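You operate a simulated robot arm through the tools that you are given. There is no shell and no other tool. Be economical: measure what you need, move in short steps, check, and stop when the job is done.

The job below is to be done with a simulated two-armed robot. You get a single attempt, and the scene is never put back.

TASK
Hold the winder on the setting bench steady with one hand and flip the winder catch the other way with the other.

It is judged by the outcome, as a careful person would: the job done as asked, and still so three seconds after it is handed in. It fails if anything else is knocked over, pushed out of place, dropped, spilled or broken.

THE ROBOT
Two 7-joint arms with four-finger grippers on one trunk, on a base that drives. Base frame: it is fixed to the floor where the robot stands at the start and does not move with it; the origin is under the middle of the robot, x ahead of it, y to its left, z up; the surface under the hand at the start is at about z = 0.86. Units: m, rad, N and s.
The left shoulder is at the start at [0.04, 0.181, 1.204], the right one opposite. With the tool pointing down near the work surface each hand reaches from about 0.32 to 0.84 m from the robot's upright axis, wherever it stands, measured 20 degrees to its own side. Places, roughly: winder catch [0.7, 0.2, 0.9]. Payload 3.67 kg a hand.
Tool frame (each hand has its own): the origin (TCP) lies between the finger pads and is the grasp point; the fingertips stand 0.028 m ahead of it; z points along the fingers, y is the line along which they close. Largest opening 0.112 m; the body of the gripper starts 0.073 m behind the TCP.
Orientation is that of the tool frame in the base frame, as [roll, pitch, yaw] about the fixed x, y, z axes, in that order (R = Rz(yaw) Ry(pitch) Rx(roll)). With the fingers straight down and closing along the base's y, the tool's x points along the base's -x, its y along +y and its z along -z.

THE INTERFACE
- The arms move only by the tool play_rows. It takes "left_increments", "right_increments" or both (then of equal length, played together; a hand with none holds still); each is a list of rows, each a list of 7 numbers: the gripper command, from -1 (fully open) to 1 (shut), values between in proportion, then the shift along the tool's x, y, z in m, then the turn, a rotation vector about the tool's x, y, z in rad. In form: [[jaw, tx, ty, tz, wx, wy, wz], ...]. A call has 1 to 8 rows; each row shifts and turns the commanded pose from where the row before left it, along the tool's axes as they then stand. Each row takes 0.2 s and may step no farther than 0.05 m and 0.15 rad from the row before; otherwise, or with a gripper value out of range, the whole call is refused. Where a pose cannot be reached the arm comes as near as it can. A force on the tool above 40 N (or 10 N above the force at the start of the call, whichever is more), or a blocked arm, ends the call early, and 0.2 s more pass. The fingers move at their own pace and stop on an object; they squeeze with about 32 N. The grip force told is the motor's: it shows also when the fingers shut on nothing. Time passes only in rows, and 0.2 s behind the last, so rows that do not move let the fingers close. It gives the time, the measured TCP pose, the force on the tool (base axes), the opening and the grip force at its end, in the units of the frame above (readings bear some noise), with the torque about the TCP (base axes, N m) and any sound that the robot's microphone picked up.
- Cameras (640 x 400 px; columns grow to the right, rows downward): "scene" is now at [0.1112, 0.0461, 1.4539]; the picture's right is [0.38, -0.93, 0.00], its down [-0.45, -0.18, -0.87] and it looks along [0.81, 0.33, -0.48] (base axes); focal length 277 px, centre (320, 200). "left" rides on the left gripper at [0.06, 0.018, -0.104] in its tool frame; the picture's right is [-0.29, 0.96, 0.00], its down [-0.80, -0.24, -0.55] and it looks along [-0.53, -0.16, 0.83] (tool axes); focal length 234 px, centre (320, 200). "right" rides on the right gripper at [0.06, -0.018, -0.104] in its tool frame; the picture's right is [0.29, 0.96, 0.00], its down [-0.80, 0.24, -0.55] and it looks along [-0.53, 0.16, 0.83] (tool axes); focal length 234 px, centre (320, 200). There is no depth. A picture from a camera that has moved, and an enlarged one, comes with that camera's place and axes in the base frame and with its lens. The place of the scene camera against the robot may be out by one fixed shift of up to 0.018 m in any direction.
- get_image(camera): a new picture of that camera. It takes no simulated time.
- raise_lower(by): slides the trunk up (or, below 0, down) by that many m; the arms and the scene camera ride with it, the base frame stays. It gives what a move gives, with no picture.
- roll_base(legs): drives the robot by 1 to 6 legs, each [ahead, left, turn to the left] in m, m and rad, along the robot's own axes; the way and the turn of a leg run together, so that a leg with both is an arc; at most 1.5 m and 3.142 rad a leg. The arms and the cameras ride along, it lands a little off, and it stops where it bumps. It gives what a move gives.
- aim_head(pan, tilt): turns the head with the scene camera to pan (to the left, within 1.501 rad either way) and tilt (down, from -0.506 to 1.204), counted from straight ahead of the robot. It gives what a move gives.
- zoom(camera, box): a new picture of the part [left, top, right, bottom] of that camera's present view, enlarged. It takes no simulated time.
- finish_job(): hands the job in; it is judged then, once.

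Go step by step. Nothing tells you exact positions but the pictures and the camera data: compare them with the known pose of the tool, close in by small moves and look again before you grip or let go. The budget is 120 turns and 88 pictures, counting those below and the enlarged ones. Unless the task says otherwise, let go and move clear before handing in, and close with one line.

The tools are called by a JSON object that holds its "api" and its "payload". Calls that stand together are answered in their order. play_rows: Moves the arms, as the interface text tells. Its arguments: {"type":"object","properties":{"left_increments":{"type":"array","items":{"type":"array","items":{"type":"number"}}},"right_increments":{"type":"array","items":{"type":"array","items":{"type":"number"}}}},"required":[]} The other tools are called the same way: raise_lower (by) slides the trunk up or down; roll_base (legs) drives the base; aim_head (pan, tilt) turns the head that bears the scene camera; get_image (camera) takes a picture; zoom (camera, box) takes an enlarged picture of a part of a camera's view; finish_job () hands the job in.

At the start:

```text
time: 0.0
left_tcp_pos: [0.4785, 0.3348, 1.2565]
left_tool_rot: [3.142, -0.001, -3.141]
left_contact_force: [1.1, 0.1, 0.4]
left_wrist_torque: [0.02, 0.04, 0.06]
left_grip_width: 0.1119
left_gripper_force: 0.1
right_tcp_pos: [0.4269, -0.0373, 1.1968]
right_tool_rot: [3.141, 0.002, -3.14]
right_contact_force: [-0.8, -0.1, 1.1]
right_wrist_torque: [0.02, 0.0, -0.02]
right_grip_width: 0.1121
right_gripper_force: 0.1
trunk travel left (down, up): [-0.325, 0.189]
robot x, y, heading: [-0.0011, -0.0003, 0.002]
head pan, tilt: [0.384, 0.506]
```

scene: 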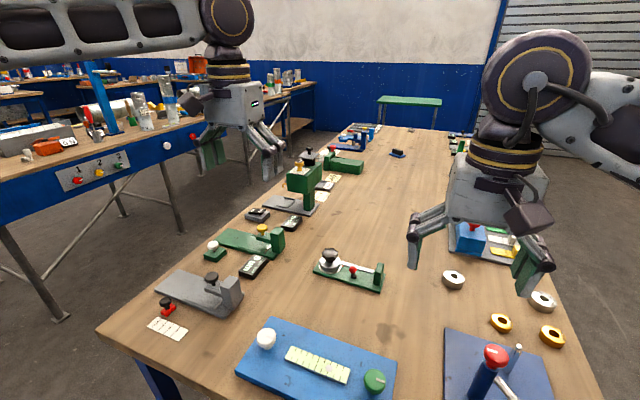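
right: 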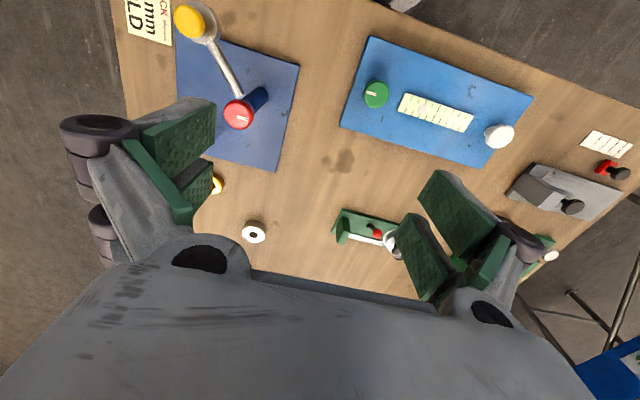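
left: 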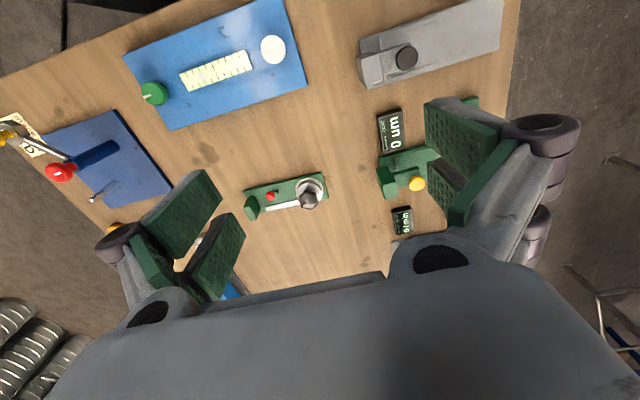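

The winder seems to be the small green device at about (348, 268) in the scene view, with the red piece likely its catch. I'll look closer.

{"api": "zoom", "payload": {"camera": "scene", "box": [290, 230, 410, 305]}}

{"api": "zoom", "payload": {"camera": "left", "box": [230, 160, 342, 230]}}

{"api": "zoom", "payload": {"camera": "right", "box": [320, 195, 432, 265]}}

```text
5.33 times, centred on (350, 268) of scene
camera zoom: at [0.1112, 0.0461, 1.4539], right [0.38, -0.93, 0.0], down [-0.45, -0.18, -0.87], along [0.81, 0.33, -0.48], focal length 1475 px, centre (160, -160)
```

zoom: 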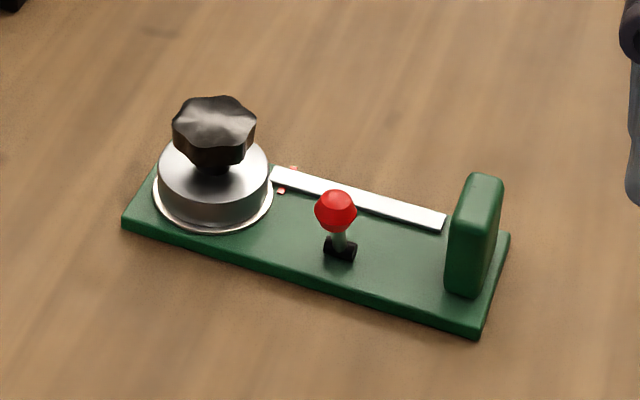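

```text
5.71 times, centred on (286, 195) of left
camera zoom: at [0.419, 0.3516, 1.361], right [0.29, 0.96, 0.0], down [0.8, -0.24, 0.55], along [0.53, -0.16, -0.83], focal length 1338 px, centre (514, 229)
```

zoom: 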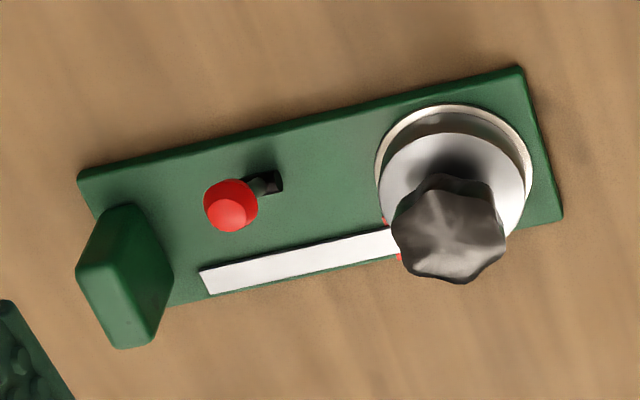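

```text
5.71 times, centred on (376, 230) of right
camera zoom: at [0.3677, -0.0565, 1.3007], right [-0.29, 0.96, 0.0], down [0.8, 0.24, 0.55], along [0.53, 0.16, -0.83], focal length 1338 px, centre (0, 29)
```

zoom: 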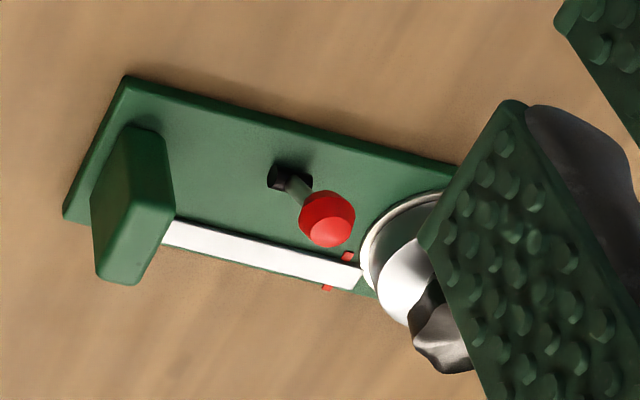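

The winder (green base) spans about x 0.655–0.73, y 0.085–0.28. Its red-ball toggle is at about (0.66, 0.162, 0.917) with its pivot at (0.677, 0.162, 0.874), so it leans toward the robot and has to go to +x. The upright green plate near y≈0.1 is a good place to hold, so I turn the right hand to close along x and shut the left fingers.

{"api": "play_rows", "payload": {"right_increments": [[-1, 0, 0, 0, 0, 0, -0.15], [-1, 0, 0, 0, 0, 0, -0.15], [-1, 0, 0, 0, 0, 0, -0.15], [-1, 0, 0, 0, 0, 0, -0.15], [-1, 0, 0, 0, 0, 0, -0.15], [-1, 0, 0, 0, 0, 0, -0.15], [-1, 0, 0, 0, 0, 0, -0.15], [-1, 0, 0, 0, 0, 0, -0.15]]}}

{"api": "play_rows", "payload": {"right_increments": [[-1, 0, 0, 0, 0, 0, -0.15], [-1, 0, 0, 0, 0, 0, -0.15], [-1, 0, 0, 0, 0, 0, -0.071], [-1, 0, 0, 0, 0, -0.15, 0], [-1, 0, 0, 0, 0, -0.15, 0], [-1, 0, 0, 0, 0, -0.15, 0], [-1, 0, 0, 0, 0, -0.05, 0]]}}

{"api": "play_rows", "payload": {"right_increments": [[-1, 0, -0.05, 0, 0, 0, 0], [-1, 0, -0.05, 0, 0, 0, 0], [-1, 0, -0.05, 0, 0, 0, 0], [-1, 0, -0.05, 0, 0, 0, 0]]}}

{"api": "get_image", "payload": {"camera": "left"}}

{"api": "get_image", "payload": {"camera": "right"}}

```text
time: 1.8
left_tcp_pos: [0.4796, 0.3348, 1.2569]
left_tool_rot: [3.142, -0.001, -3.14]
left_contact_force: [-0.4, -0.8, -0.3]
left_wrist_torque: [0.04, 0.02, 0.02]
left_grip_width: 0.112
left_gripper_force: 0.1
right_tcp_pos: [0.4265, -0.0377, 1.1974]
right_tool_rot: [-3.141, 0.0, -1.938]
right_contact_force: [-0.8, 0.3, -0.2]
right_wrist_torque: [0.01, 0.01, 0.03]
right_grip_width: 0.112
right_gripper_force: 0.0
trunk travel left (down, up): [-0.325, 0.189]
robot x, y, heading: [-0.0035, 0.001, -0.002]
head pan, tilt: [0.384, 0.506]
```

```text
time: 3.4
left_tcp_pos: [0.4782, 0.3342, 1.2571]
left_tool_rot: [3.14, 0.001, -3.141]
left_contact_force: [0.1, -0.8, -0.6]
left_wrist_torque: [0.01, 0.04, 0.0]
left_grip_width: 0.1119
left_gripper_force: 0.1
right_tcp_pos: [0.3533, -0.0218, 1.2002]
right_tool_rot: [3.124, 0.404, -1.605]
right_contact_force: [0.4, -0.2, 0.0]
right_wrist_torque: [0.0, 0.0, 0.01]
right_grip_width: 0.1123
right_gripper_force: 0.0
right hand out of reach, approached as far as the arm can: row 2, 3, 5, 6
trunk travel left (down, up): [-0.325, 0.189]
robot x, y, heading: [0.0036, -0.0, -0.002]
head pan, tilt: [0.384, 0.506]
```

```text
time: 4.4
left_tcp_pos: [0.4789, 0.3342, 1.2574]
left_tool_rot: [-3.14, 0.0, -3.139]
left_contact_force: [0.4, -0.5, -0.2]
left_wrist_torque: [0.03, 0.0, 0.03]
left_grip_width: 0.1118
left_gripper_force: 0.2
right_tcp_pos: [0.3526, -0.0222, 1.201]
right_tool_rot: [3.125, 0.404, -1.603]
right_contact_force: [-0.2, -0.9, -0.6]
right_wrist_torque: [-0.02, 0.02, 0.0]
right_grip_width: 0.112
right_gripper_force: 0.0
right hand out of reach, approached as far as the arm can: row 1, 2, 3, 4
trunk travel left (down, up): [-0.325, 0.189]
robot x, y, heading: [-0.0049, -0.0004, -0.004]
head pan, tilt: [0.384, 0.506]
```

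```text
81 pictures are left
camera left: at [0.4191, 0.3515, 1.361], right [0.29, 0.96, 0.0], down [0.8, -0.24, 0.55], along [0.53, -0.16, -0.83], focal length 234 px, centre (320, 200)
```

left: 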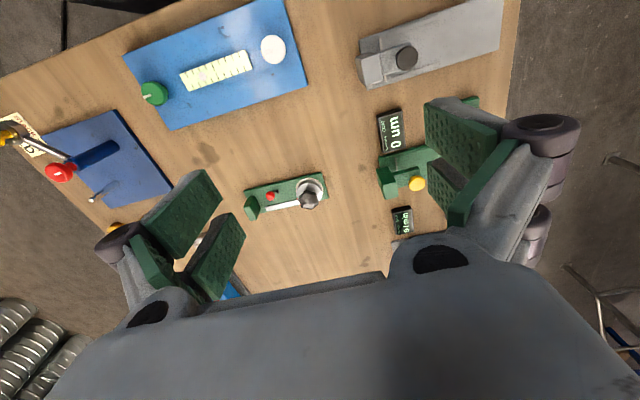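

```text
80 pictures are left
camera right: at [0.3702, -0.1197, 1.2722], right [-0.97, -0.24, -0.1], down [-0.21, 0.52, 0.83], along [-0.14, 0.82, -0.56], focal length 234 px, centre (320, 200)
```

right: 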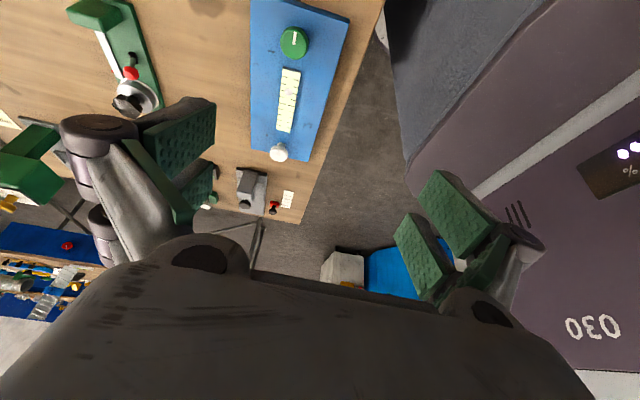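

The right arm ran into a joint limit while folded near the body. I'll undo the tilt and part of the turn, move it out over the bench, then turn there.

{"api": "play_rows", "payload": {"right_increments": [[-1, 0, 0, 0, 0, 0.15, 0], [-1, 0, 0, 0, 0, 0.15, 0], [-1, 0, 0, 0, 0, 0.1, 0], [-1, 0, 0, 0, 0, 0, 0.15], [-1, 0, 0, 0, 0, 0, 0.15], [-1, 0, 0, 0, 0, 0, 0.15]]}}

```text
time: 5.8
left_tcp_pos: [0.478, 0.3338, 1.2577]
left_tool_rot: [3.141, 0.0, -3.141]
left_contact_force: [0.5, 0.6, 0.5]
left_wrist_torque: [0.02, -0.03, -0.03]
left_grip_width: 0.1122
left_gripper_force: 0.1
right_tcp_pos: [0.3533, -0.0239, 1.2004]
right_tool_rot: [3.132, -0.003, -2.044]
right_contact_force: [0.1, -0.1, -0.5]
right_wrist_torque: [0.04, -0.04, 0.02]
right_grip_width: 0.1121
right_gripper_force: 0.0
trunk travel left (down, up): [-0.325, 0.189]
robot x, y, heading: [0.0007, 0.0031, 0.001]
head pan, tilt: [0.384, 0.506]
```

Now I move the right hand out to about x≈0.63, y≈0.0, staying high.

{"api": "play_rows", "payload": {"right_increments": [[-1, -0.022, -0.0337, 0, 0, 0, 0], [-1, -0.022, -0.0337, 0, 0, 0, 0], [-1, -0.022, -0.0337, 0, 0, 0, 0], [-1, -0.022, -0.0337, 0, 0, 0, 0], [-1, -0.022, -0.0337, 0, 0, 0, 0], [-1, -0.022, -0.0337, 0, 0, 0, 0], [-1, -0.022, -0.0337, 0, 0, 0, 0]]}}

{"api": "play_rows", "payload": {"right_increments": [[-1, 0, 0, 0.03, 0, 0, -0.15], [-1, 0, 0, 0.03, 0, 0, -0.15], [-1, 0, 0, 0.03, 0, 0, -0.15], [-1, 0, 0, 0, 0, 0, 0]]}}

```text
time: 7.4
left_tcp_pos: [0.4791, 0.3341, 1.2566]
left_tool_rot: [3.141, 0.001, -3.141]
left_contact_force: [0.8, 0.2, 0.2]
left_wrist_torque: [-0.02, 0.04, 0.01]
left_grip_width: 0.1119
left_gripper_force: 0.2
right_tcp_pos: [0.5322, -0.0045, 1.2011]
right_tool_rot: [3.131, -0.001, -2.044]
right_contact_force: [0.3, -0.6, -0.3]
right_wrist_torque: [0.0, 0.02, -0.01]
right_grip_width: 0.112
right_gripper_force: 0.0
right hand out of reach, approached as far as the arm can: row 5, 6, 7
trunk travel left (down, up): [-0.325, 0.189]
robot x, y, heading: [0.0, -0.0038, 0.002]
head pan, tilt: [0.384, 0.506]
```

```text
time: 8.4
left_tcp_pos: [0.4793, 0.3338, 1.2575]
left_tool_rot: [3.141, -0.001, -3.139]
left_contact_force: [-0.7, -0.3, -0.4]
left_wrist_torque: [-0.01, -0.02, -0.01]
left_grip_width: 0.1119
left_gripper_force: 0.1
right_tcp_pos: [0.472, -0.0381, 1.1518]
right_tool_rot: [3.086, 0.015, -1.909]
right_contact_force: [0.4, -0.3, -0.4]
right_wrist_torque: [0.01, 0.05, -0.02]
right_grip_width: 0.112
right_gripper_force: 0.1
right hand out of reach, approached as far as the arm can: row 1, 2, 3
trunk travel left (down, up): [-0.325, 0.189]
robot x, y, heading: [-0.0025, 0.0021, -0.0]
head pan, tilt: [0.384, 0.506]
```

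High up, this yaw is out of the wrist's range. Lower down the arm has more reach, so I'll try there with a little less yaw.

{"api": "play_rows", "payload": {"right_increments": [[-1, 0, 0, 0.03, 0, 0, 0.1], [-1, -0.0, -0.03, 0.04, 0, 0, 0], [-1, 0, -0.04, 0.03, 0, 0, 0], [-1, -0.02, -0.04, 0, 0, 0, 0], [-1, -0.02, -0.04, 0, 0, 0, 0], [-1, -0.02, -0.04, 0, 0, 0, 0]]}}

```text
time: 9.8
left_tcp_pos: [0.4784, 0.3345, 1.258]
left_tool_rot: [3.141, 0.0, -3.14]
left_contact_force: [-0.1, 0.1, 0.2]
left_wrist_torque: [-0.01, 0.0, -0.03]
left_grip_width: 0.1122
left_gripper_force: 0.0
right_tcp_pos: [0.4952, -0.0506, 1.0832]
right_tool_rot: [3.086, 0.01, -2.01]
right_contact_force: [-0.2, -1.4, -0.4]
right_wrist_torque: [0.01, 0.02, 0.01]
right_grip_width: 0.112
right_gripper_force: 0.0
right hand out of reach, approached as far as the arm can: row 3, 4, 5, 6
trunk travel left (down, up): [-0.325, 0.189]
robot x, y, heading: [0.0016, -0.0004, -0.005]
head pan, tilt: [0.384, 0.506]
```

Still limited, so I'll turn the right hand the other way (toward yaw +1.57), back through the neutral pose.

{"api": "play_rows", "payload": {"right_increments": [[-1, 0, 0, -0.01, 0, 0, 0.15], [-1, 0, 0, -0.01, 0, 0, 0.15], [-1, 0, 0, -0.01, 0, 0, 0.15], [-1, 0, 0, -0.01, 0, 0, 0.15], [-1, 0, 0, 0, 0, 0, 0.15], [-1, 0, 0, 0, 0, 0, 0.15], [-1, 0, 0, 0, 0, 0, 0.15], [-1, 0, 0, 0, 0, 0, 0.09]]}}

{"api": "play_rows", "payload": {"right_increments": [[-1, 0, 0, 0, 0, 0, 0.15], [-1, 0, 0, 0, 0, 0, 0.15], [-1, 0, 0, 0, 0, 0, 0.15], [-1, 0, 0, 0, 0, 0, 0.15], [-1, 0, 0, 0, 0, 0, 0.15], [-1, 0, 0, 0, 0, 0, 0.15], [-1, 0, 0, 0, 0, 0, 0.15], [-1, 0, 0, 0, 0, 0, 0.15]]}}

```text
time: 11.6
left_tcp_pos: [0.479, 0.3339, 1.2582]
left_tool_rot: [-3.141, 0.001, -3.14]
left_contact_force: [-0.2, -0.7, -0.5]
left_wrist_torque: [-0.01, 0.04, 0.01]
left_grip_width: 0.1119
left_gripper_force: 0.0
right_tcp_pos: [0.4945, -0.0488, 1.1249]
right_tool_rot: [3.109, -0.046, 3.134]
right_contact_force: [0.4, -0.2, -0.2]
right_wrist_torque: [0.04, 0.0, 0.0]
right_grip_width: 0.112
right_gripper_force: 0.1
trunk travel left (down, up): [-0.325, 0.189]
robot x, y, heading: [-0.0005, 0.0028, 0.0]
head pan, tilt: [0.384, 0.506]
```

```text
time: 13.4
left_tcp_pos: [0.4791, 0.3352, 1.2574]
left_tool_rot: [-3.141, -0.002, -3.141]
left_contact_force: [-0.5, -0.9, -0.3]
left_wrist_torque: [-0.05, 0.01, 0.0]
left_grip_width: 0.1119
left_gripper_force: 0.0
right_tcp_pos: [0.4924, -0.0489, 1.1232]
right_tool_rot: [-3.112, -0.047, 1.931]
right_contact_force: [-0.1, -0.3, 0.2]
right_wrist_torque: [0.02, 0.0, 0.02]
right_grip_width: 0.1119
right_gripper_force: 0.1
trunk travel left (down, up): [-0.325, 0.189]
robot x, y, heading: [-0.0033, 0.0011, 0.001]
head pan, tilt: [0.384, 0.506]
```

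That works. I finish the turn and tilt the wrist toward −y so the fingers point a little toward +y, clear of the left hand's space, then move out in x.

{"api": "play_rows", "payload": {"right_increments": [[-1, 0, 0, 0, 0, 0, 0.15], [-1, 0, 0, 0, 0, 0, 0.15], [-1, 0, 0, 0, -0.044, 0, 0.06], [-1, 0, 0, 0, 0, 0.15, 0], [-1, 0, 0, 0, 0, 0.15, 0], [-1, 0, 0, 0, 0, 0.1, 0], [-1, 0, 0.04, 0, 0, 0, 0], [-1, 0, 0.04, 0, 0, 0, 0]]}}

{"api": "play_rows", "payload": {"right_increments": [[-1, 0, 0.04, 0, 0, 0, 0], [-1, 0, 0.04, 0, 0, 0, 0], [-1, 0, 0.03, 0, 0, 0, 0], [-1, 0, 0, 0, 0, 0, 0]]}}

{"api": "get_image", "payload": {"camera": "right"}}

{"api": "get_image", "payload": {"camera": "scene"}}

```text
time: 15.2
left_tcp_pos: [0.4805, 0.3345, 1.2556]
left_tool_rot: [3.141, 0.0, 3.141]
left_contact_force: [-0.4, -0.1, -0.5]
left_wrist_torque: [-0.01, 0.01, -0.05]
left_grip_width: 0.112
left_gripper_force: 0.1
right_tcp_pos: [0.5746, -0.0537, 1.1235]
right_tool_rot: [-3.137, -0.436, 1.574]
right_contact_force: [0.0, 0.1, -0.3]
right_wrist_torque: [0.03, 0.01, 0.01]
right_grip_width: 0.1121
right_gripper_force: 0.1
trunk travel left (down, up): [-0.325, 0.189]
robot x, y, heading: [0.0027, -0.0021, 0.006]
head pan, tilt: [0.384, 0.506]
```

```text
time: 16.2
left_tcp_pos: [0.4781, 0.3339, 1.2579]
left_tool_rot: [3.141, -0.001, -3.14]
left_contact_force: [1.2, 0.5, 0.0]
left_wrist_torque: [0.01, -0.01, -0.04]
left_grip_width: 0.1121
left_gripper_force: 0.2
right_tcp_pos: [0.6836, -0.0518, 1.1248]
right_tool_rot: [-3.139, -0.434, 1.575]
right_contact_force: [0.2, -0.5, -0.8]
right_wrist_torque: [-0.01, -0.02, 0.02]
right_grip_width: 0.1123
right_gripper_force: 0.0
trunk travel left (down, up): [-0.325, 0.189]
robot x, y, heading: [0.0013, -0.0005, 0.0]
head pan, tilt: [0.384, 0.506]
```

```text
79 pictures are left
camera right: at [0.6669, -0.0423, 1.2436], right [0.96, 0.27, 0.12], down [0.24, -0.96, 0.17], along [0.16, -0.13, -0.98], focal length 234 px, centre (320, 200)
```

right: 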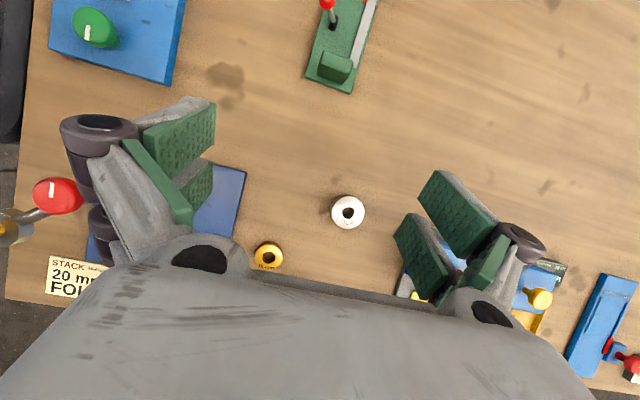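

```text
78 pictures are left
camera scene: at [0.1112, 0.0459, 1.4539], right [0.38, -0.93, 0.0], down [-0.45, -0.18, -0.87], along [0.81, 0.33, -0.48], focal length 277 px, centre (320, 200)
```

scene: 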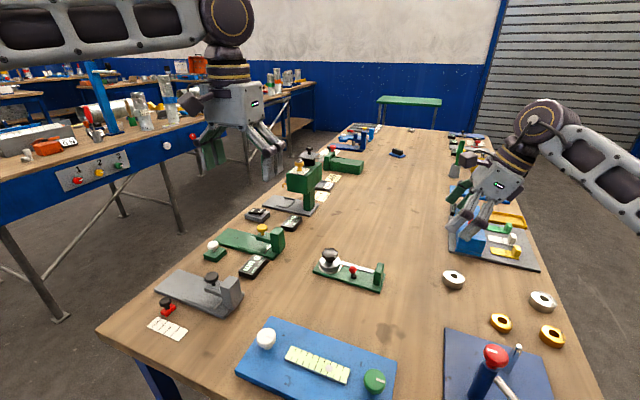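

The right hand is now at (0.684, −0.05, 1.125) with the right orientation. I move it nearer to the plate and look again.

{"api": "play_rows", "payload": {"right_increments": [[-1, 0.023, 0, 0.022, 0, 0, 0], [-1, 0.023, 0, 0.022, 0, 0, 0], [-1, 0, 0, 0, 0, 0, 0]]}}

{"api": "get_image", "payload": {"camera": "right"}}

{"api": "zoom", "payload": {"camera": "left", "box": [230, 130, 358, 210]}}

```text
time: 17.0
left_tcp_pos: [0.4787, 0.3332, 1.2578]
left_tool_rot: [3.141, 0.0, -3.141]
left_contact_force: [-0.4, -0.7, 0.2]
left_wrist_torque: [0.0, 0.0, 0.0]
left_grip_width: 0.1118
left_gripper_force: 0.1
right_tcp_pos: [0.6835, 0.0136, 1.103]
right_tool_rot: [-3.137, -0.434, 1.572]
right_contact_force: [-0.2, -0.6, 0.7]
right_wrist_torque: [0.04, 0.0, 0.02]
right_grip_width: 0.1121
right_gripper_force: 0.1
trunk travel left (down, up): [-0.325, 0.189]
robot x, y, heading: [0.0038, -0.002, -0.003]
head pan, tilt: [0.384, 0.506]
```

```text
77 pictures are left
camera right: at [0.666, 0.0215, 1.2222], right [0.96, 0.26, 0.12], down [0.24, -0.96, 0.17], along [0.16, -0.13, -0.98], focal length 234 px, centre (320, 200)
```

right: 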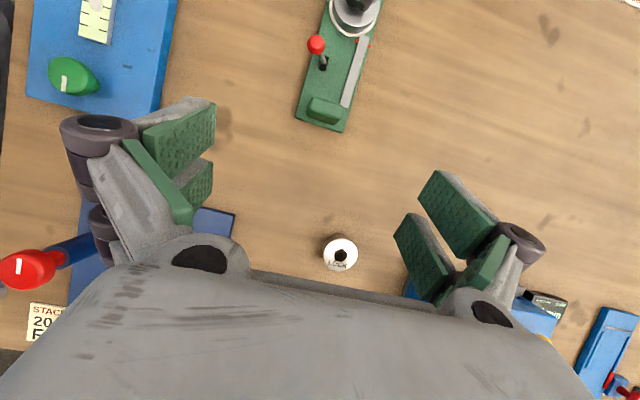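

```text
5.00 times, centred on (294, 170) of left
camera zoom: at [0.4189, 0.3505, 1.3614], right [0.29, 0.96, 0.0], down [0.8, -0.24, 0.55], along [0.53, -0.16, -0.83], focal length 1171 px, centre (450, 350)
```

zoom: 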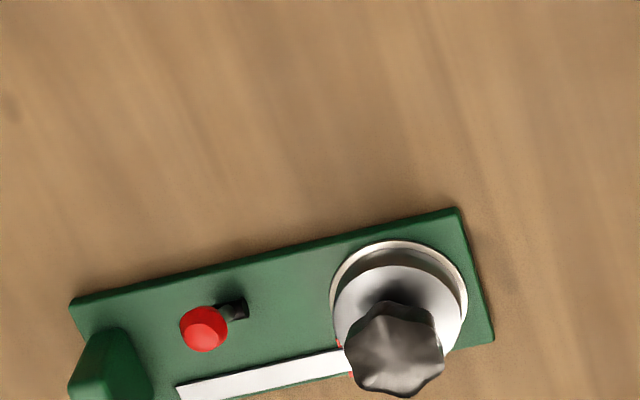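

{"api": "zoom", "payload": {"camera": "right", "box": [280, 10, 424, 140]}}

```text
3.08 times, centred on (352, 75) of right
camera zoom: at [0.666, 0.0215, 1.2222], right [0.96, 0.26, 0.12], down [0.24, -0.96, 0.17], along [0.16, -0.13, -0.98], focal length 720 px, centre (222, 585)
```

zoom: 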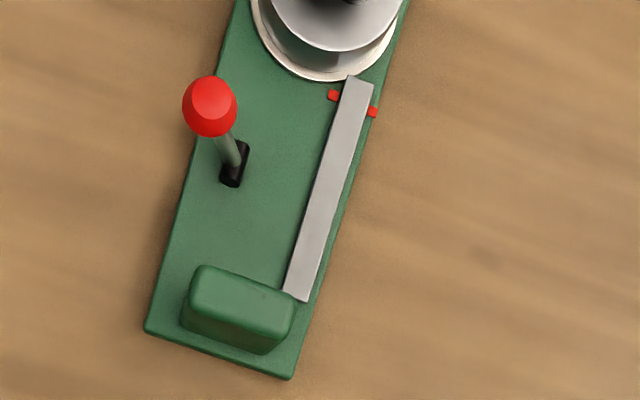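

The plate is about x 0.671–0.713, y≈0.097, top at z≈0.918. I bring the right hand to a point 8 cm back along its axis, with the jaws part-closed.

{"api": "play_rows", "payload": {"right_increments": [[-0.3, -0.0014, 0.0028, 0.0427, 0, 0, 0], [-0.3, -0.0014, 0.0028, 0.0427, 0, 0, 0], [-0.3, -0.0014, 0.0028, 0.0427, 0, 0, 0], [-0.3, 0, 0, 0, 0, 0, 0]]}}

{"api": "get_image", "payload": {"camera": "right"}}

{"api": "zoom", "payload": {"camera": "left", "box": [180, 130, 340, 230]}}

{"api": "zoom", "payload": {"camera": "scene", "box": [280, 200, 440, 300]}}

```text
time: 18.0
left_tcp_pos: [0.4793, 0.3339, 1.2575]
left_tool_rot: [-3.141, 0.0, -3.139]
left_contact_force: [-1.5, -0.4, 0.1]
left_wrist_torque: [0.03, 0.01, -0.01]
left_grip_width: 0.1117
left_gripper_force: 0.1
right_tcp_pos: [0.6932, 0.0582, 0.9855]
right_tool_rot: [-3.138, -0.434, 1.573]
right_contact_force: [-0.1, -0.6, 0.4]
right_wrist_torque: [-0.02, 0.01, -0.01]
right_grip_width: 0.073
right_gripper_force: 0.1
trunk travel left (down, up): [-0.325, 0.189]
robot x, y, heading: [-0.002, -0.0041, 0.001]
head pan, tilt: [0.384, 0.506]
```

```text
74 pictures are left
camera right: at [0.6755, 0.0683, 1.1048], right [0.96, 0.27, 0.12], down [0.24, -0.96, 0.17], along [0.16, -0.13, -0.98], focal length 234 px, centre (320, 200)
```

right: 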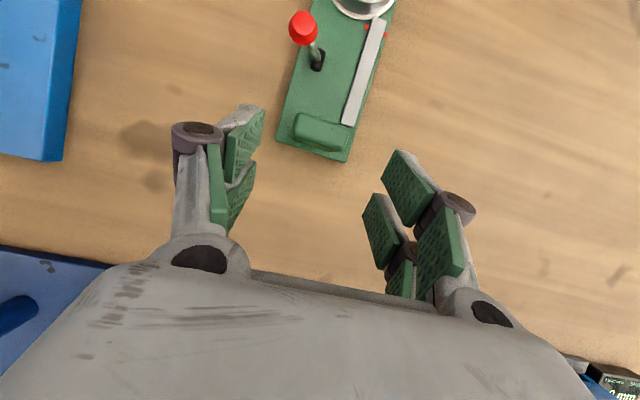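

```text
4.00 times, centred on (260, 180) of left
camera zoom: at [0.4188, 0.3512, 1.3612], right [0.29, 0.96, 0.0], down [0.8, -0.24, 0.55], along [0.53, -0.16, -0.83], focal length 937 px, centre (560, 280)
```

zoom: 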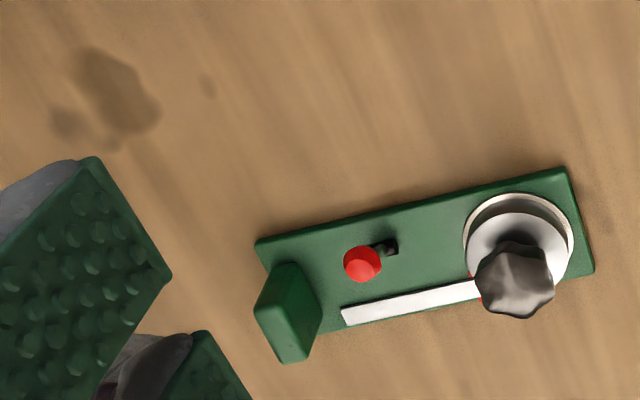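

```text
4.00 times, centred on (360, 250) of scene
camera zoom: at [0.1109, 0.0457, 1.454], right [0.38, -0.93, 0.0], down [-0.45, -0.18, -0.88], along [0.81, 0.33, -0.48], focal length 1106 px, centre (160, 0)
```

zoom: 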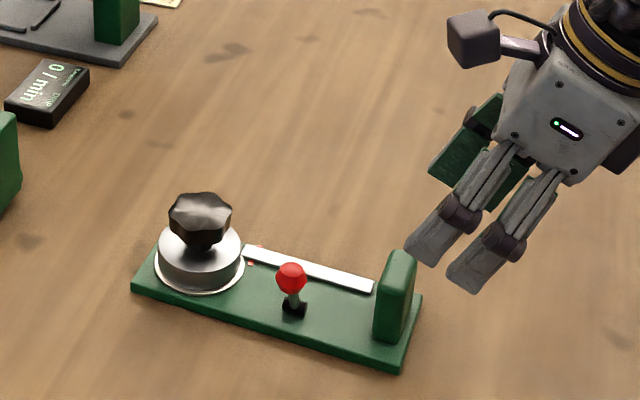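

The hand is aligned with the plate in x. I now advance 8 cm along the fingers to straddle it.

{"api": "play_rows", "payload": {"right_increments": [[-0.3, 0.001, 0, 0.0207, 0, 0, 0], [-0.3, 0.001, 0, 0.0207, 0, 0, 0], [-0.3, 0.001, 0, 0.0207, 0, 0, 0], [-0.3, 0.001, 0, 0.0195, 0, 0, 0], [-0.3, 0, 0, 0, 0, 0, 0]]}}

{"api": "get_image", "payload": {"camera": "right"}}

{"api": "zoom", "payload": {"camera": "scene", "box": [290, 200, 450, 300]}}

{"api": "zoom", "payload": {"camera": "left", "box": [180, 140, 340, 240]}}

```text
time: 19.2
left_tcp_pos: [0.4795, 0.3336, 1.2572]
left_tool_rot: [3.141, -0.001, -3.138]
left_contact_force: [0.2, -0.5, -0.3]
left_wrist_torque: [0.04, -0.03, 0.01]
left_grip_width: 0.1119
left_gripper_force: 0.0
right_tcp_pos: [0.6912, 0.0973, 0.9133]
right_tool_rot: [-3.138, -0.435, 1.574]
right_contact_force: [-0.5, 0.5, -0.7]
right_wrist_torque: [-0.02, 0.0, -0.03]
right_grip_width: 0.0727
right_gripper_force: 0.1
trunk travel left (down, up): [-0.325, 0.189]
robot x, y, heading: [-0.0, 0.0017, 0.002]
head pan, tilt: [0.384, 0.506]
```

```text
71 pictures are left
camera right: at [0.6736, 0.1069, 1.0318], right [0.96, 0.27, 0.12], down [0.24, -0.96, 0.17], along [0.16, -0.13, -0.98], focal length 234 px, centre (320, 200)
```

right: 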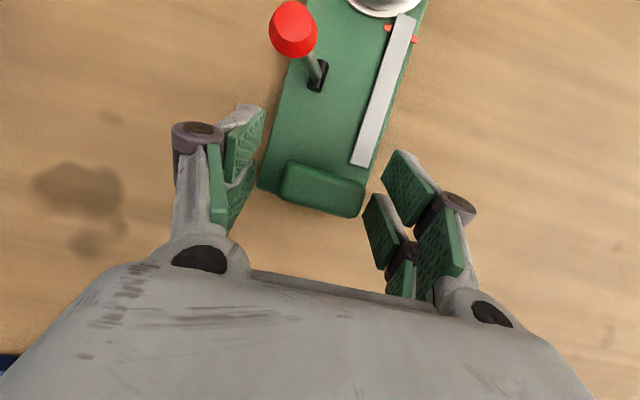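

```text
4.00 times, centred on (370, 250) of scene
camera zoom: at [0.111, 0.0458, 1.454], right [0.38, -0.93, 0.0], down [-0.45, -0.18, -0.88], along [0.81, 0.33, -0.48], focal length 1106 px, centre (120, 0)
```

zoom: 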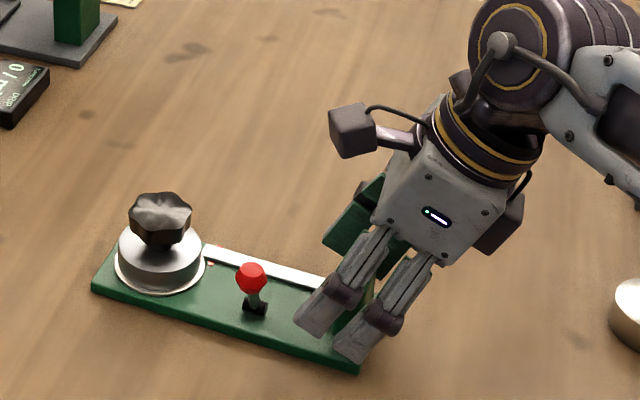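

```text
4.00 times, centred on (260, 190) of left
camera zoom: at [0.4189, 0.3513, 1.3612], right [0.29, 0.96, 0.0], down [0.8, -0.24, 0.55], along [0.53, -0.16, -0.83], focal length 937 px, centre (560, 240)
```

zoom: 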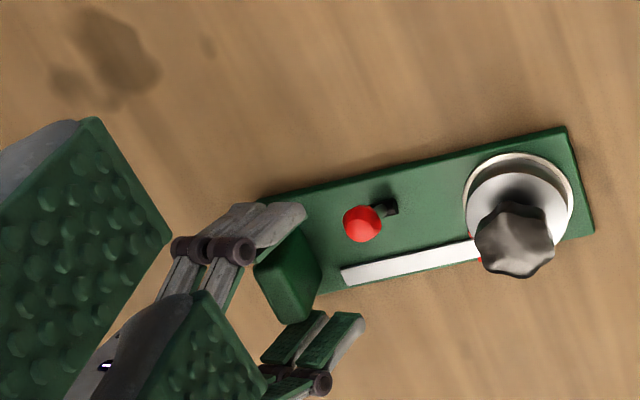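

The plate sits between the fingers. I close the right hand.

{"api": "play_rows", "payload": {"right_increments": [[0.2, 0, 0, 0, 0, 0, 0], [0.6, 0, 0, 0, 0, 0, 0], [1, 0, 0, 0, 0, 0, 0], [1, 0, 0, 0, 0, 0, 0]]}}

{"api": "zoom", "payload": {"camera": "left", "box": [180, 140, 340, 240]}}

```text
time: 20.2
left_tcp_pos: [0.4789, 0.3347, 1.2565]
left_tool_rot: [-3.14, -0.001, -3.139]
left_contact_force: [-1.0, -0.1, 0.3]
left_wrist_torque: [0.0, 0.02, 0.01]
left_grip_width: 0.112
left_gripper_force: 0.0
right_tcp_pos: [0.6908, 0.0974, 0.9128]
right_tool_rot: [-3.137, -0.436, 1.574]
right_contact_force: [1.3, 2.0, -0.6]
right_wrist_torque: [0.06, 0.11, -0.2]
right_grip_width: 0.045
right_gripper_force: 31.4
trunk travel left (down, up): [-0.325, 0.189]
robot x, y, heading: [0.0011, 0.0031, -0.002]
head pan, tilt: [0.384, 0.506]
```

```text
4.00 times, centred on (260, 190) of left
camera zoom: at [0.4193, 0.3518, 1.3609], right [0.29, 0.96, 0.0], down [0.8, -0.24, 0.55], along [0.53, -0.16, -0.83], focal length 937 px, centre (560, 240)
```

zoom: 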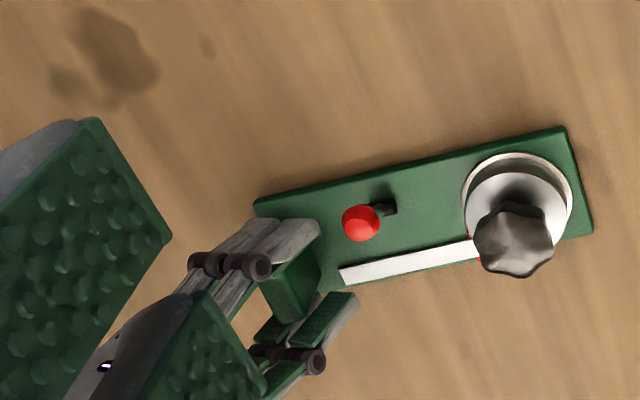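

The right hand now grips the plate (width 0.045, 31 N). The left hand goes in with fingers shut, tilted forward and down, from the robot side of the toggle.

{"api": "play_rows", "payload": {"left_increments": [[1, 0, 0, 0, 0, -0.15, 0], [1, 0, 0, 0, 0, -0.15, 0], [1, 0, 0, 0, 0, -0.15, 0], [1, 0, 0, 0, 0, -0.15, 0]], "right_increments": [[1, 0, 0, 0, 0, 0, 0], [1, 0, 0, 0, 0, 0, 0], [1, 0, 0, 0, 0, 0, 0], [1, 0, 0, 0, 0, 0, 0]]}}

{"api": "play_rows", "payload": {"left_increments": [[1, 0.007, -0.028, 0.037, 0, 0, 0], [1, 0.007, -0.028, 0.037, 0, 0, 0], [1, 0.007, -0.028, 0.037, 0, 0, 0], [1, 0.007, -0.028, 0.037, 0, 0, 0], [1, 0.007, -0.028, 0.037, 0, 0, 0], [1, 0.007, -0.028, 0.037, 0, 0, 0], [1, 0, 0, 0, 0, 0, 0]], "right_increments": [[1, 0, 0, 0, 0, 0, 0], [1, 0, 0, 0, 0, 0, 0], [1, 0, 0, 0, 0, 0, 0], [1, 0, 0, 0, 0, 0, 0], [1, 0, 0, 0, 0, 0, 0], [1, 0, 0, 0, 0, 0, 0], [1, 0, 0, 0, 0, 0, 0]]}}

{"api": "get_image", "payload": {"camera": "left"}}

{"api": "get_image", "payload": {"camera": "scene"}}

{"api": "get_image", "payload": {"camera": "right"}}

```text
time: 21.2
left_tcp_pos: [0.4788, 0.3346, 1.2591]
left_tool_rot: [-3.14, 0.604, 3.14]
left_contact_force: [0.4, 0.4, 0.8]
left_wrist_torque: [0.01, -0.02, -0.04]
left_grip_width: 0.0
left_gripper_force: 28.7
right_tcp_pos: [0.69, 0.0977, 0.9134]
right_tool_rot: [-3.139, -0.435, 1.573]
right_contact_force: [0.5, 0.1, 0.7]
right_wrist_torque: [0.46, 0.11, -0.16]
right_grip_width: 0.045
right_gripper_force: 32.1
trunk travel left (down, up): [-0.325, 0.189]
robot x, y, heading: [0.0017, 0.0003, 0.002]
head pan, tilt: [0.384, 0.506]
```

```text
time: 22.8
left_tcp_pos: [0.5684, 0.164, 1.0502]
left_tool_rot: [-3.139, 0.6, 3.141]
left_contact_force: [-0.8, 0.0, 0.8]
left_wrist_torque: [-0.04, -0.02, -0.03]
left_grip_width: 0.0
left_gripper_force: 32.3
right_tcp_pos: [0.6912, 0.0971, 0.912]
right_tool_rot: [-3.138, -0.434, 1.572]
right_contact_force: [0.5, -1.0, 0.0]
right_wrist_torque: [0.49, 0.15, -0.15]
right_grip_width: 0.045
right_gripper_force: 31.8
trunk travel left (down, up): [-0.325, 0.189]
robot x, y, heading: [0.0009, -0.0039, -0.003]
head pan, tilt: [0.384, 0.506]
```

```text
67 pictures are left
camera left: at [0.46, 0.1813, 1.1019], right [0.24, 0.96, 0.16], down [0.34, -0.24, 0.91], along [0.91, -0.16, -0.39], focal length 234 px, centre (320, 200)
```

left: 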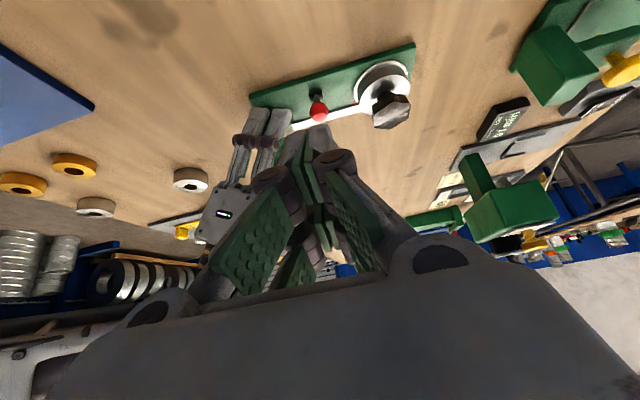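

```text
66 pictures are left
camera scene: at [0.1106, 0.047, 1.4539], right [0.38, -0.93, 0.0], down [-0.45, -0.18, -0.87], along [0.81, 0.33, -0.48], focal length 277 px, centre (320, 200)
```

scene: 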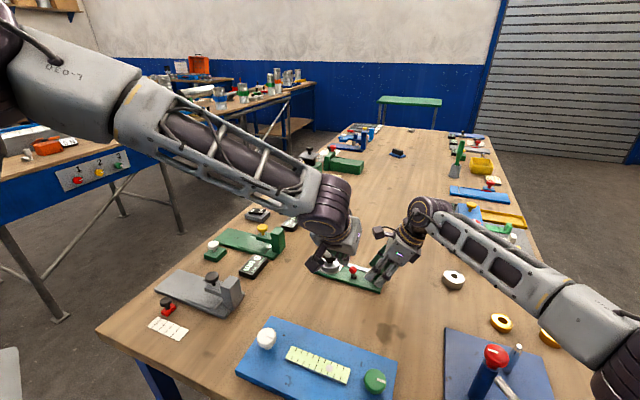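

```text
65 pictures are left
camera right: at [0.6737, 0.1072, 1.0318], right [0.96, 0.26, 0.12], down [0.24, -0.96, 0.17], along [0.16, -0.13, -0.98], focal length 234 px, centre (320, 200)
```

right: 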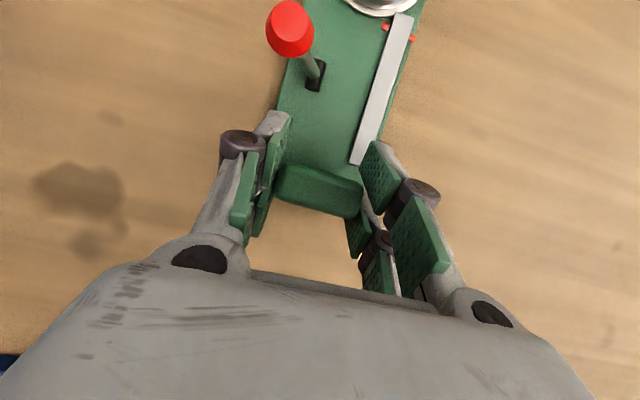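

The views confirm the ball at (0.659, 0.163, 0.917), leaning only in −x. I lower the left fingertips to just behind the ball.

{"api": "play_rows", "payload": {"left_increments": [[1, 0.0119, 0.0005, 0.0313, 0, 0, 0], [1, 0.0119, 0.0005, 0.0313, 0, 0, 0], [1, 0.0119, 0.0005, 0.0313, 0, 0, 0], [1, 0.0119, 0.0005, 0.0313, 0, 0, 0], [1, 0, 0, 0, 0, 0, 0]], "right_increments": [[1, 0, 0, 0, 0, 0, 0], [1, 0, 0, 0, 0, 0, 0], [1, 0, 0, 0, 0, 0, 0], [1, 0, 0, 0, 0, 0, 0], [1, 0, 0, 0, 0, 0, 0]]}}

{"api": "get_image", "payload": {"camera": "right"}}

{"api": "zoom", "payload": {"camera": "scene", "box": [280, 200, 440, 300]}}

{"api": "zoom", "payload": {"camera": "left", "box": [220, 0, 420, 125]}}

```text
time: 24.0
left_tcp_pos: [0.603, 0.1688, 0.9224]
left_tool_rot: [-3.141, 0.601, -3.14]
left_contact_force: [1.6, 0.2, 0.8]
left_wrist_torque: [0.01, -0.03, 0.01]
left_grip_width: 0.0002
left_gripper_force: 31.9
right_tcp_pos: [0.6925, 0.0977, 0.9121]
right_tool_rot: [-3.14, -0.435, 1.572]
right_contact_force: [1.3, -0.4, 0.7]
right_wrist_torque: [-0.11, 0.17, -0.18]
right_grip_width: 0.0445
right_gripper_force: 32.3
trunk travel left (down, up): [-0.325, 0.189]
robot x, y, heading: [-0.0012, 0.0026, -0.002]
head pan, tilt: [0.384, 0.506]
```

```text
64 pictures are left
camera right: at [0.674, 0.107, 1.0317], right [0.96, 0.26, 0.12], down [0.24, -0.96, 0.17], along [0.16, -0.13, -0.98], focal length 234 px, centre (320, 200)
```

right: 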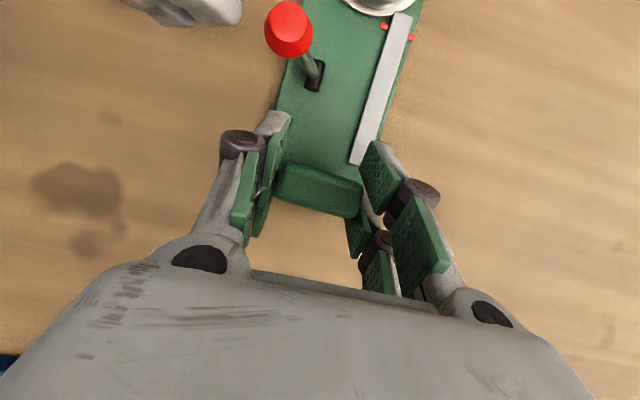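

```text
4.00 times, centred on (360, 250) of scene
camera zoom: at [0.1113, 0.0461, 1.4539], right [0.38, -0.93, 0.0], down [-0.45, -0.18, -0.87], along [0.81, 0.33, -0.48], focal length 1106 px, centre (160, 0)
```

zoom: 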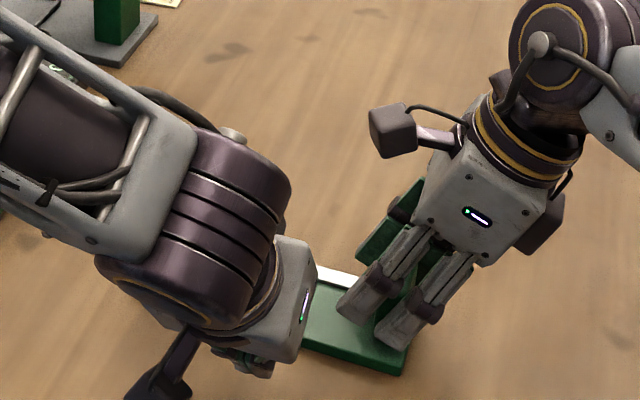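

```text
3.20 times, centred on (320, 62) of left
camera zoom: at [0.4947, 0.1856, 0.9731], right [0.24, 0.96, 0.16], down [0.35, -0.24, 0.91], along [0.91, -0.16, -0.39], focal length 749 px, centre (320, 640)
```

zoom: 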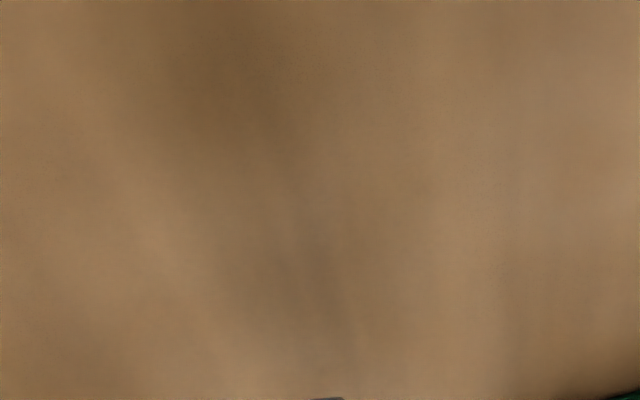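

The fingertips are just behind the ball. I push in +x in small steps while the right hand keeps its hold.

{"api": "play_rows", "payload": {"left_increments": [[1, -0.0099, -0.004, 0.0068, 0, 0, 0], [1, -0.0099, 0, 0.0068, 0, 0, 0], [1, -0.0099, 0, 0.0068, 0, 0, 0], [1, 0, 0, 0, 0, 0, 0]], "right_increments": [[1, 0, 0, 0, 0, 0, 0], [1, 0, 0, 0, 0, 0, 0], [1, 0, 0, 0, 0, 0, 0], [1, 0, 0, 0, 0, 0, 0]]}}

{"api": "get_image", "payload": {"camera": "right"}}

```text
time: 25.0
left_tcp_pos: [0.6382, 0.1657, 0.9209]
left_tool_rot: [3.141, 0.601, -3.139]
left_contact_force: [-0.6, 0.3, -0.4]
left_wrist_torque: [-0.04, 0.01, -0.02]
left_grip_width: 0.0
left_gripper_force: 32.0
right_tcp_pos: [0.6917, 0.0972, 0.9126]
right_tool_rot: [-3.14, -0.435, 1.572]
right_contact_force: [1.1, 0.3, 0.3]
right_wrist_torque: [-0.01, 0.11, -0.2]
right_grip_width: 0.0445
right_gripper_force: 32.0
trunk travel left (down, up): [-0.325, 0.189]
robot x, y, heading: [0.0003, 0.004, 0.002]
head pan, tilt: [0.384, 0.506]
```

```text
61 pictures are left
camera right: at [0.674, 0.1071, 1.0317], right [0.96, 0.27, 0.12], down [0.24, -0.96, 0.17], along [0.16, -0.13, -0.98], focal length 234 px, centre (320, 200)
```

right: 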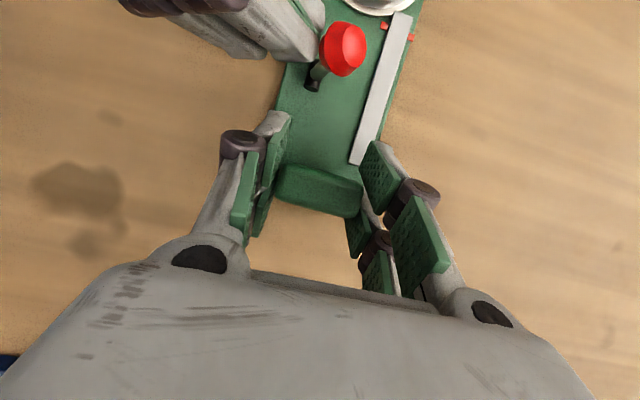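

The ball has moved over to +x, ahead of the finger. I push a little further to be sure it is at its stop.

{"api": "play_rows", "payload": {"left_increments": [[1, -0.0066, 0, 0.0045, 0, 0, 0], [1, -0.0066, 0, 0.0045, 0, 0, 0], [1, 0, 0, 0, 0, 0, 0]], "right_increments": [[1, 0, 0, 0, 0, 0, 0], [1, 0, 0, 0, 0, 0, 0], [1, 0, 0, 0, 0, 0, 0]]}}

{"api": "get_image", "payload": {"camera": "right"}}

```text
time: 25.8
left_tcp_pos: [0.6526, 0.1674, 0.9185]
left_tool_rot: [3.14, 0.596, -3.139]
left_contact_force: [-17.6, 2.7, -5.3]
left_wrist_torque: [-0.06, 0.31, 0.0]
left_grip_width: 0.0
left_gripper_force: 32.1
right_tcp_pos: [0.6931, 0.0957, 0.9115]
right_tool_rot: [-3.141, -0.435, 1.571]
right_contact_force: [18.1, -3.3, 0.4]
right_wrist_torque: [0.04, -0.01, -1.09]
right_grip_width: 0.0461
right_gripper_force: 31.5
trunk travel left (down, up): [-0.325, 0.189]
robot x, y, heading: [0.002, -0.0005, -0.005]
head pan, tilt: [0.384, 0.506]
```

```text
60 pictures are left
camera right: at [0.6752, 0.106, 1.0317], right [0.96, 0.26, 0.12], down [0.24, -0.96, 0.17], along [0.16, -0.13, -0.98], focal length 234 px, centre (320, 200)
```

right: 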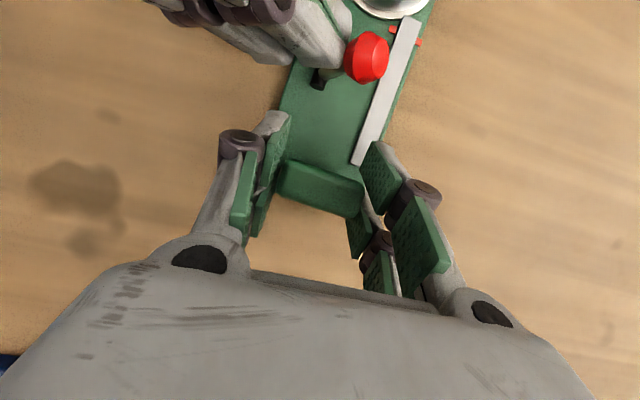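

The toggle is now at its far stop (18 N, taken up by the right hand). I back the left hand straight off.

{"api": "play_rows", "payload": {"left_increments": [[1, 0.0124, 0, -0.0085, 0, 0, 0], [1, 0.0165, 0, -0.0113, 0, 0, 0], [1, 0.0165, 0, -0.0113, 0, 0, 0], [1, 0, 0, -0.03, 0, 0, 0], [1, 0, 0, 0, 0, 0, 0]], "right_increments": [[1, 0, 0, 0, 0, 0, 0], [1, 0, 0, 0, 0, 0, 0], [1, 0, 0, 0, 0, 0, 0], [1, 0, 0, 0, 0, 0, 0], [1, 0, 0, 0, 0, 0, 0]]}}

{"api": "get_image", "payload": {"camera": "right"}}

```text
time: 27.0
left_tcp_pos: [0.5798, 0.1644, 0.9433]
left_tool_rot: [3.141, 0.6, -3.141]
left_contact_force: [0.0, -0.3, -0.9]
left_wrist_torque: [0.02, 0.03, 0.01]
left_grip_width: 0.0
left_gripper_force: 32.0
right_tcp_pos: [0.6916, 0.0982, 0.913]
right_tool_rot: [-3.138, -0.435, 1.573]
right_contact_force: [-1.8, -0.5, 0.4]
right_wrist_torque: [-0.04, 0.24, 0.11]
right_grip_width: 0.0453
right_gripper_force: 32.0
trunk travel left (down, up): [-0.325, 0.189]
robot x, y, heading: [-0.0008, -0.0007, -0.0]
head pan, tilt: [0.384, 0.506]
```

```text
59 pictures are left
camera right: at [0.6741, 0.1067, 1.0316], right [0.96, 0.27, 0.12], down [0.24, -0.96, 0.17], along [0.16, -0.13, -0.98], focal length 234 px, centre (320, 200)
```

right: 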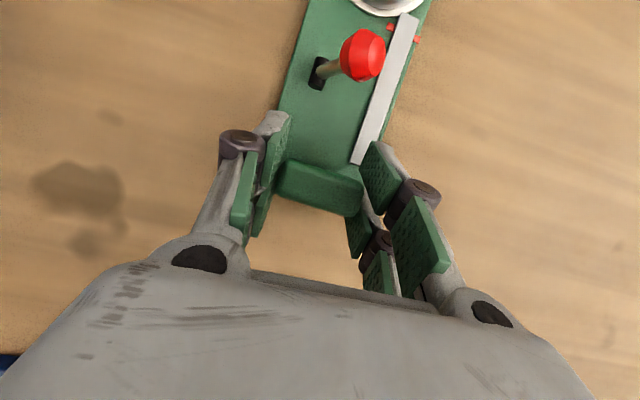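

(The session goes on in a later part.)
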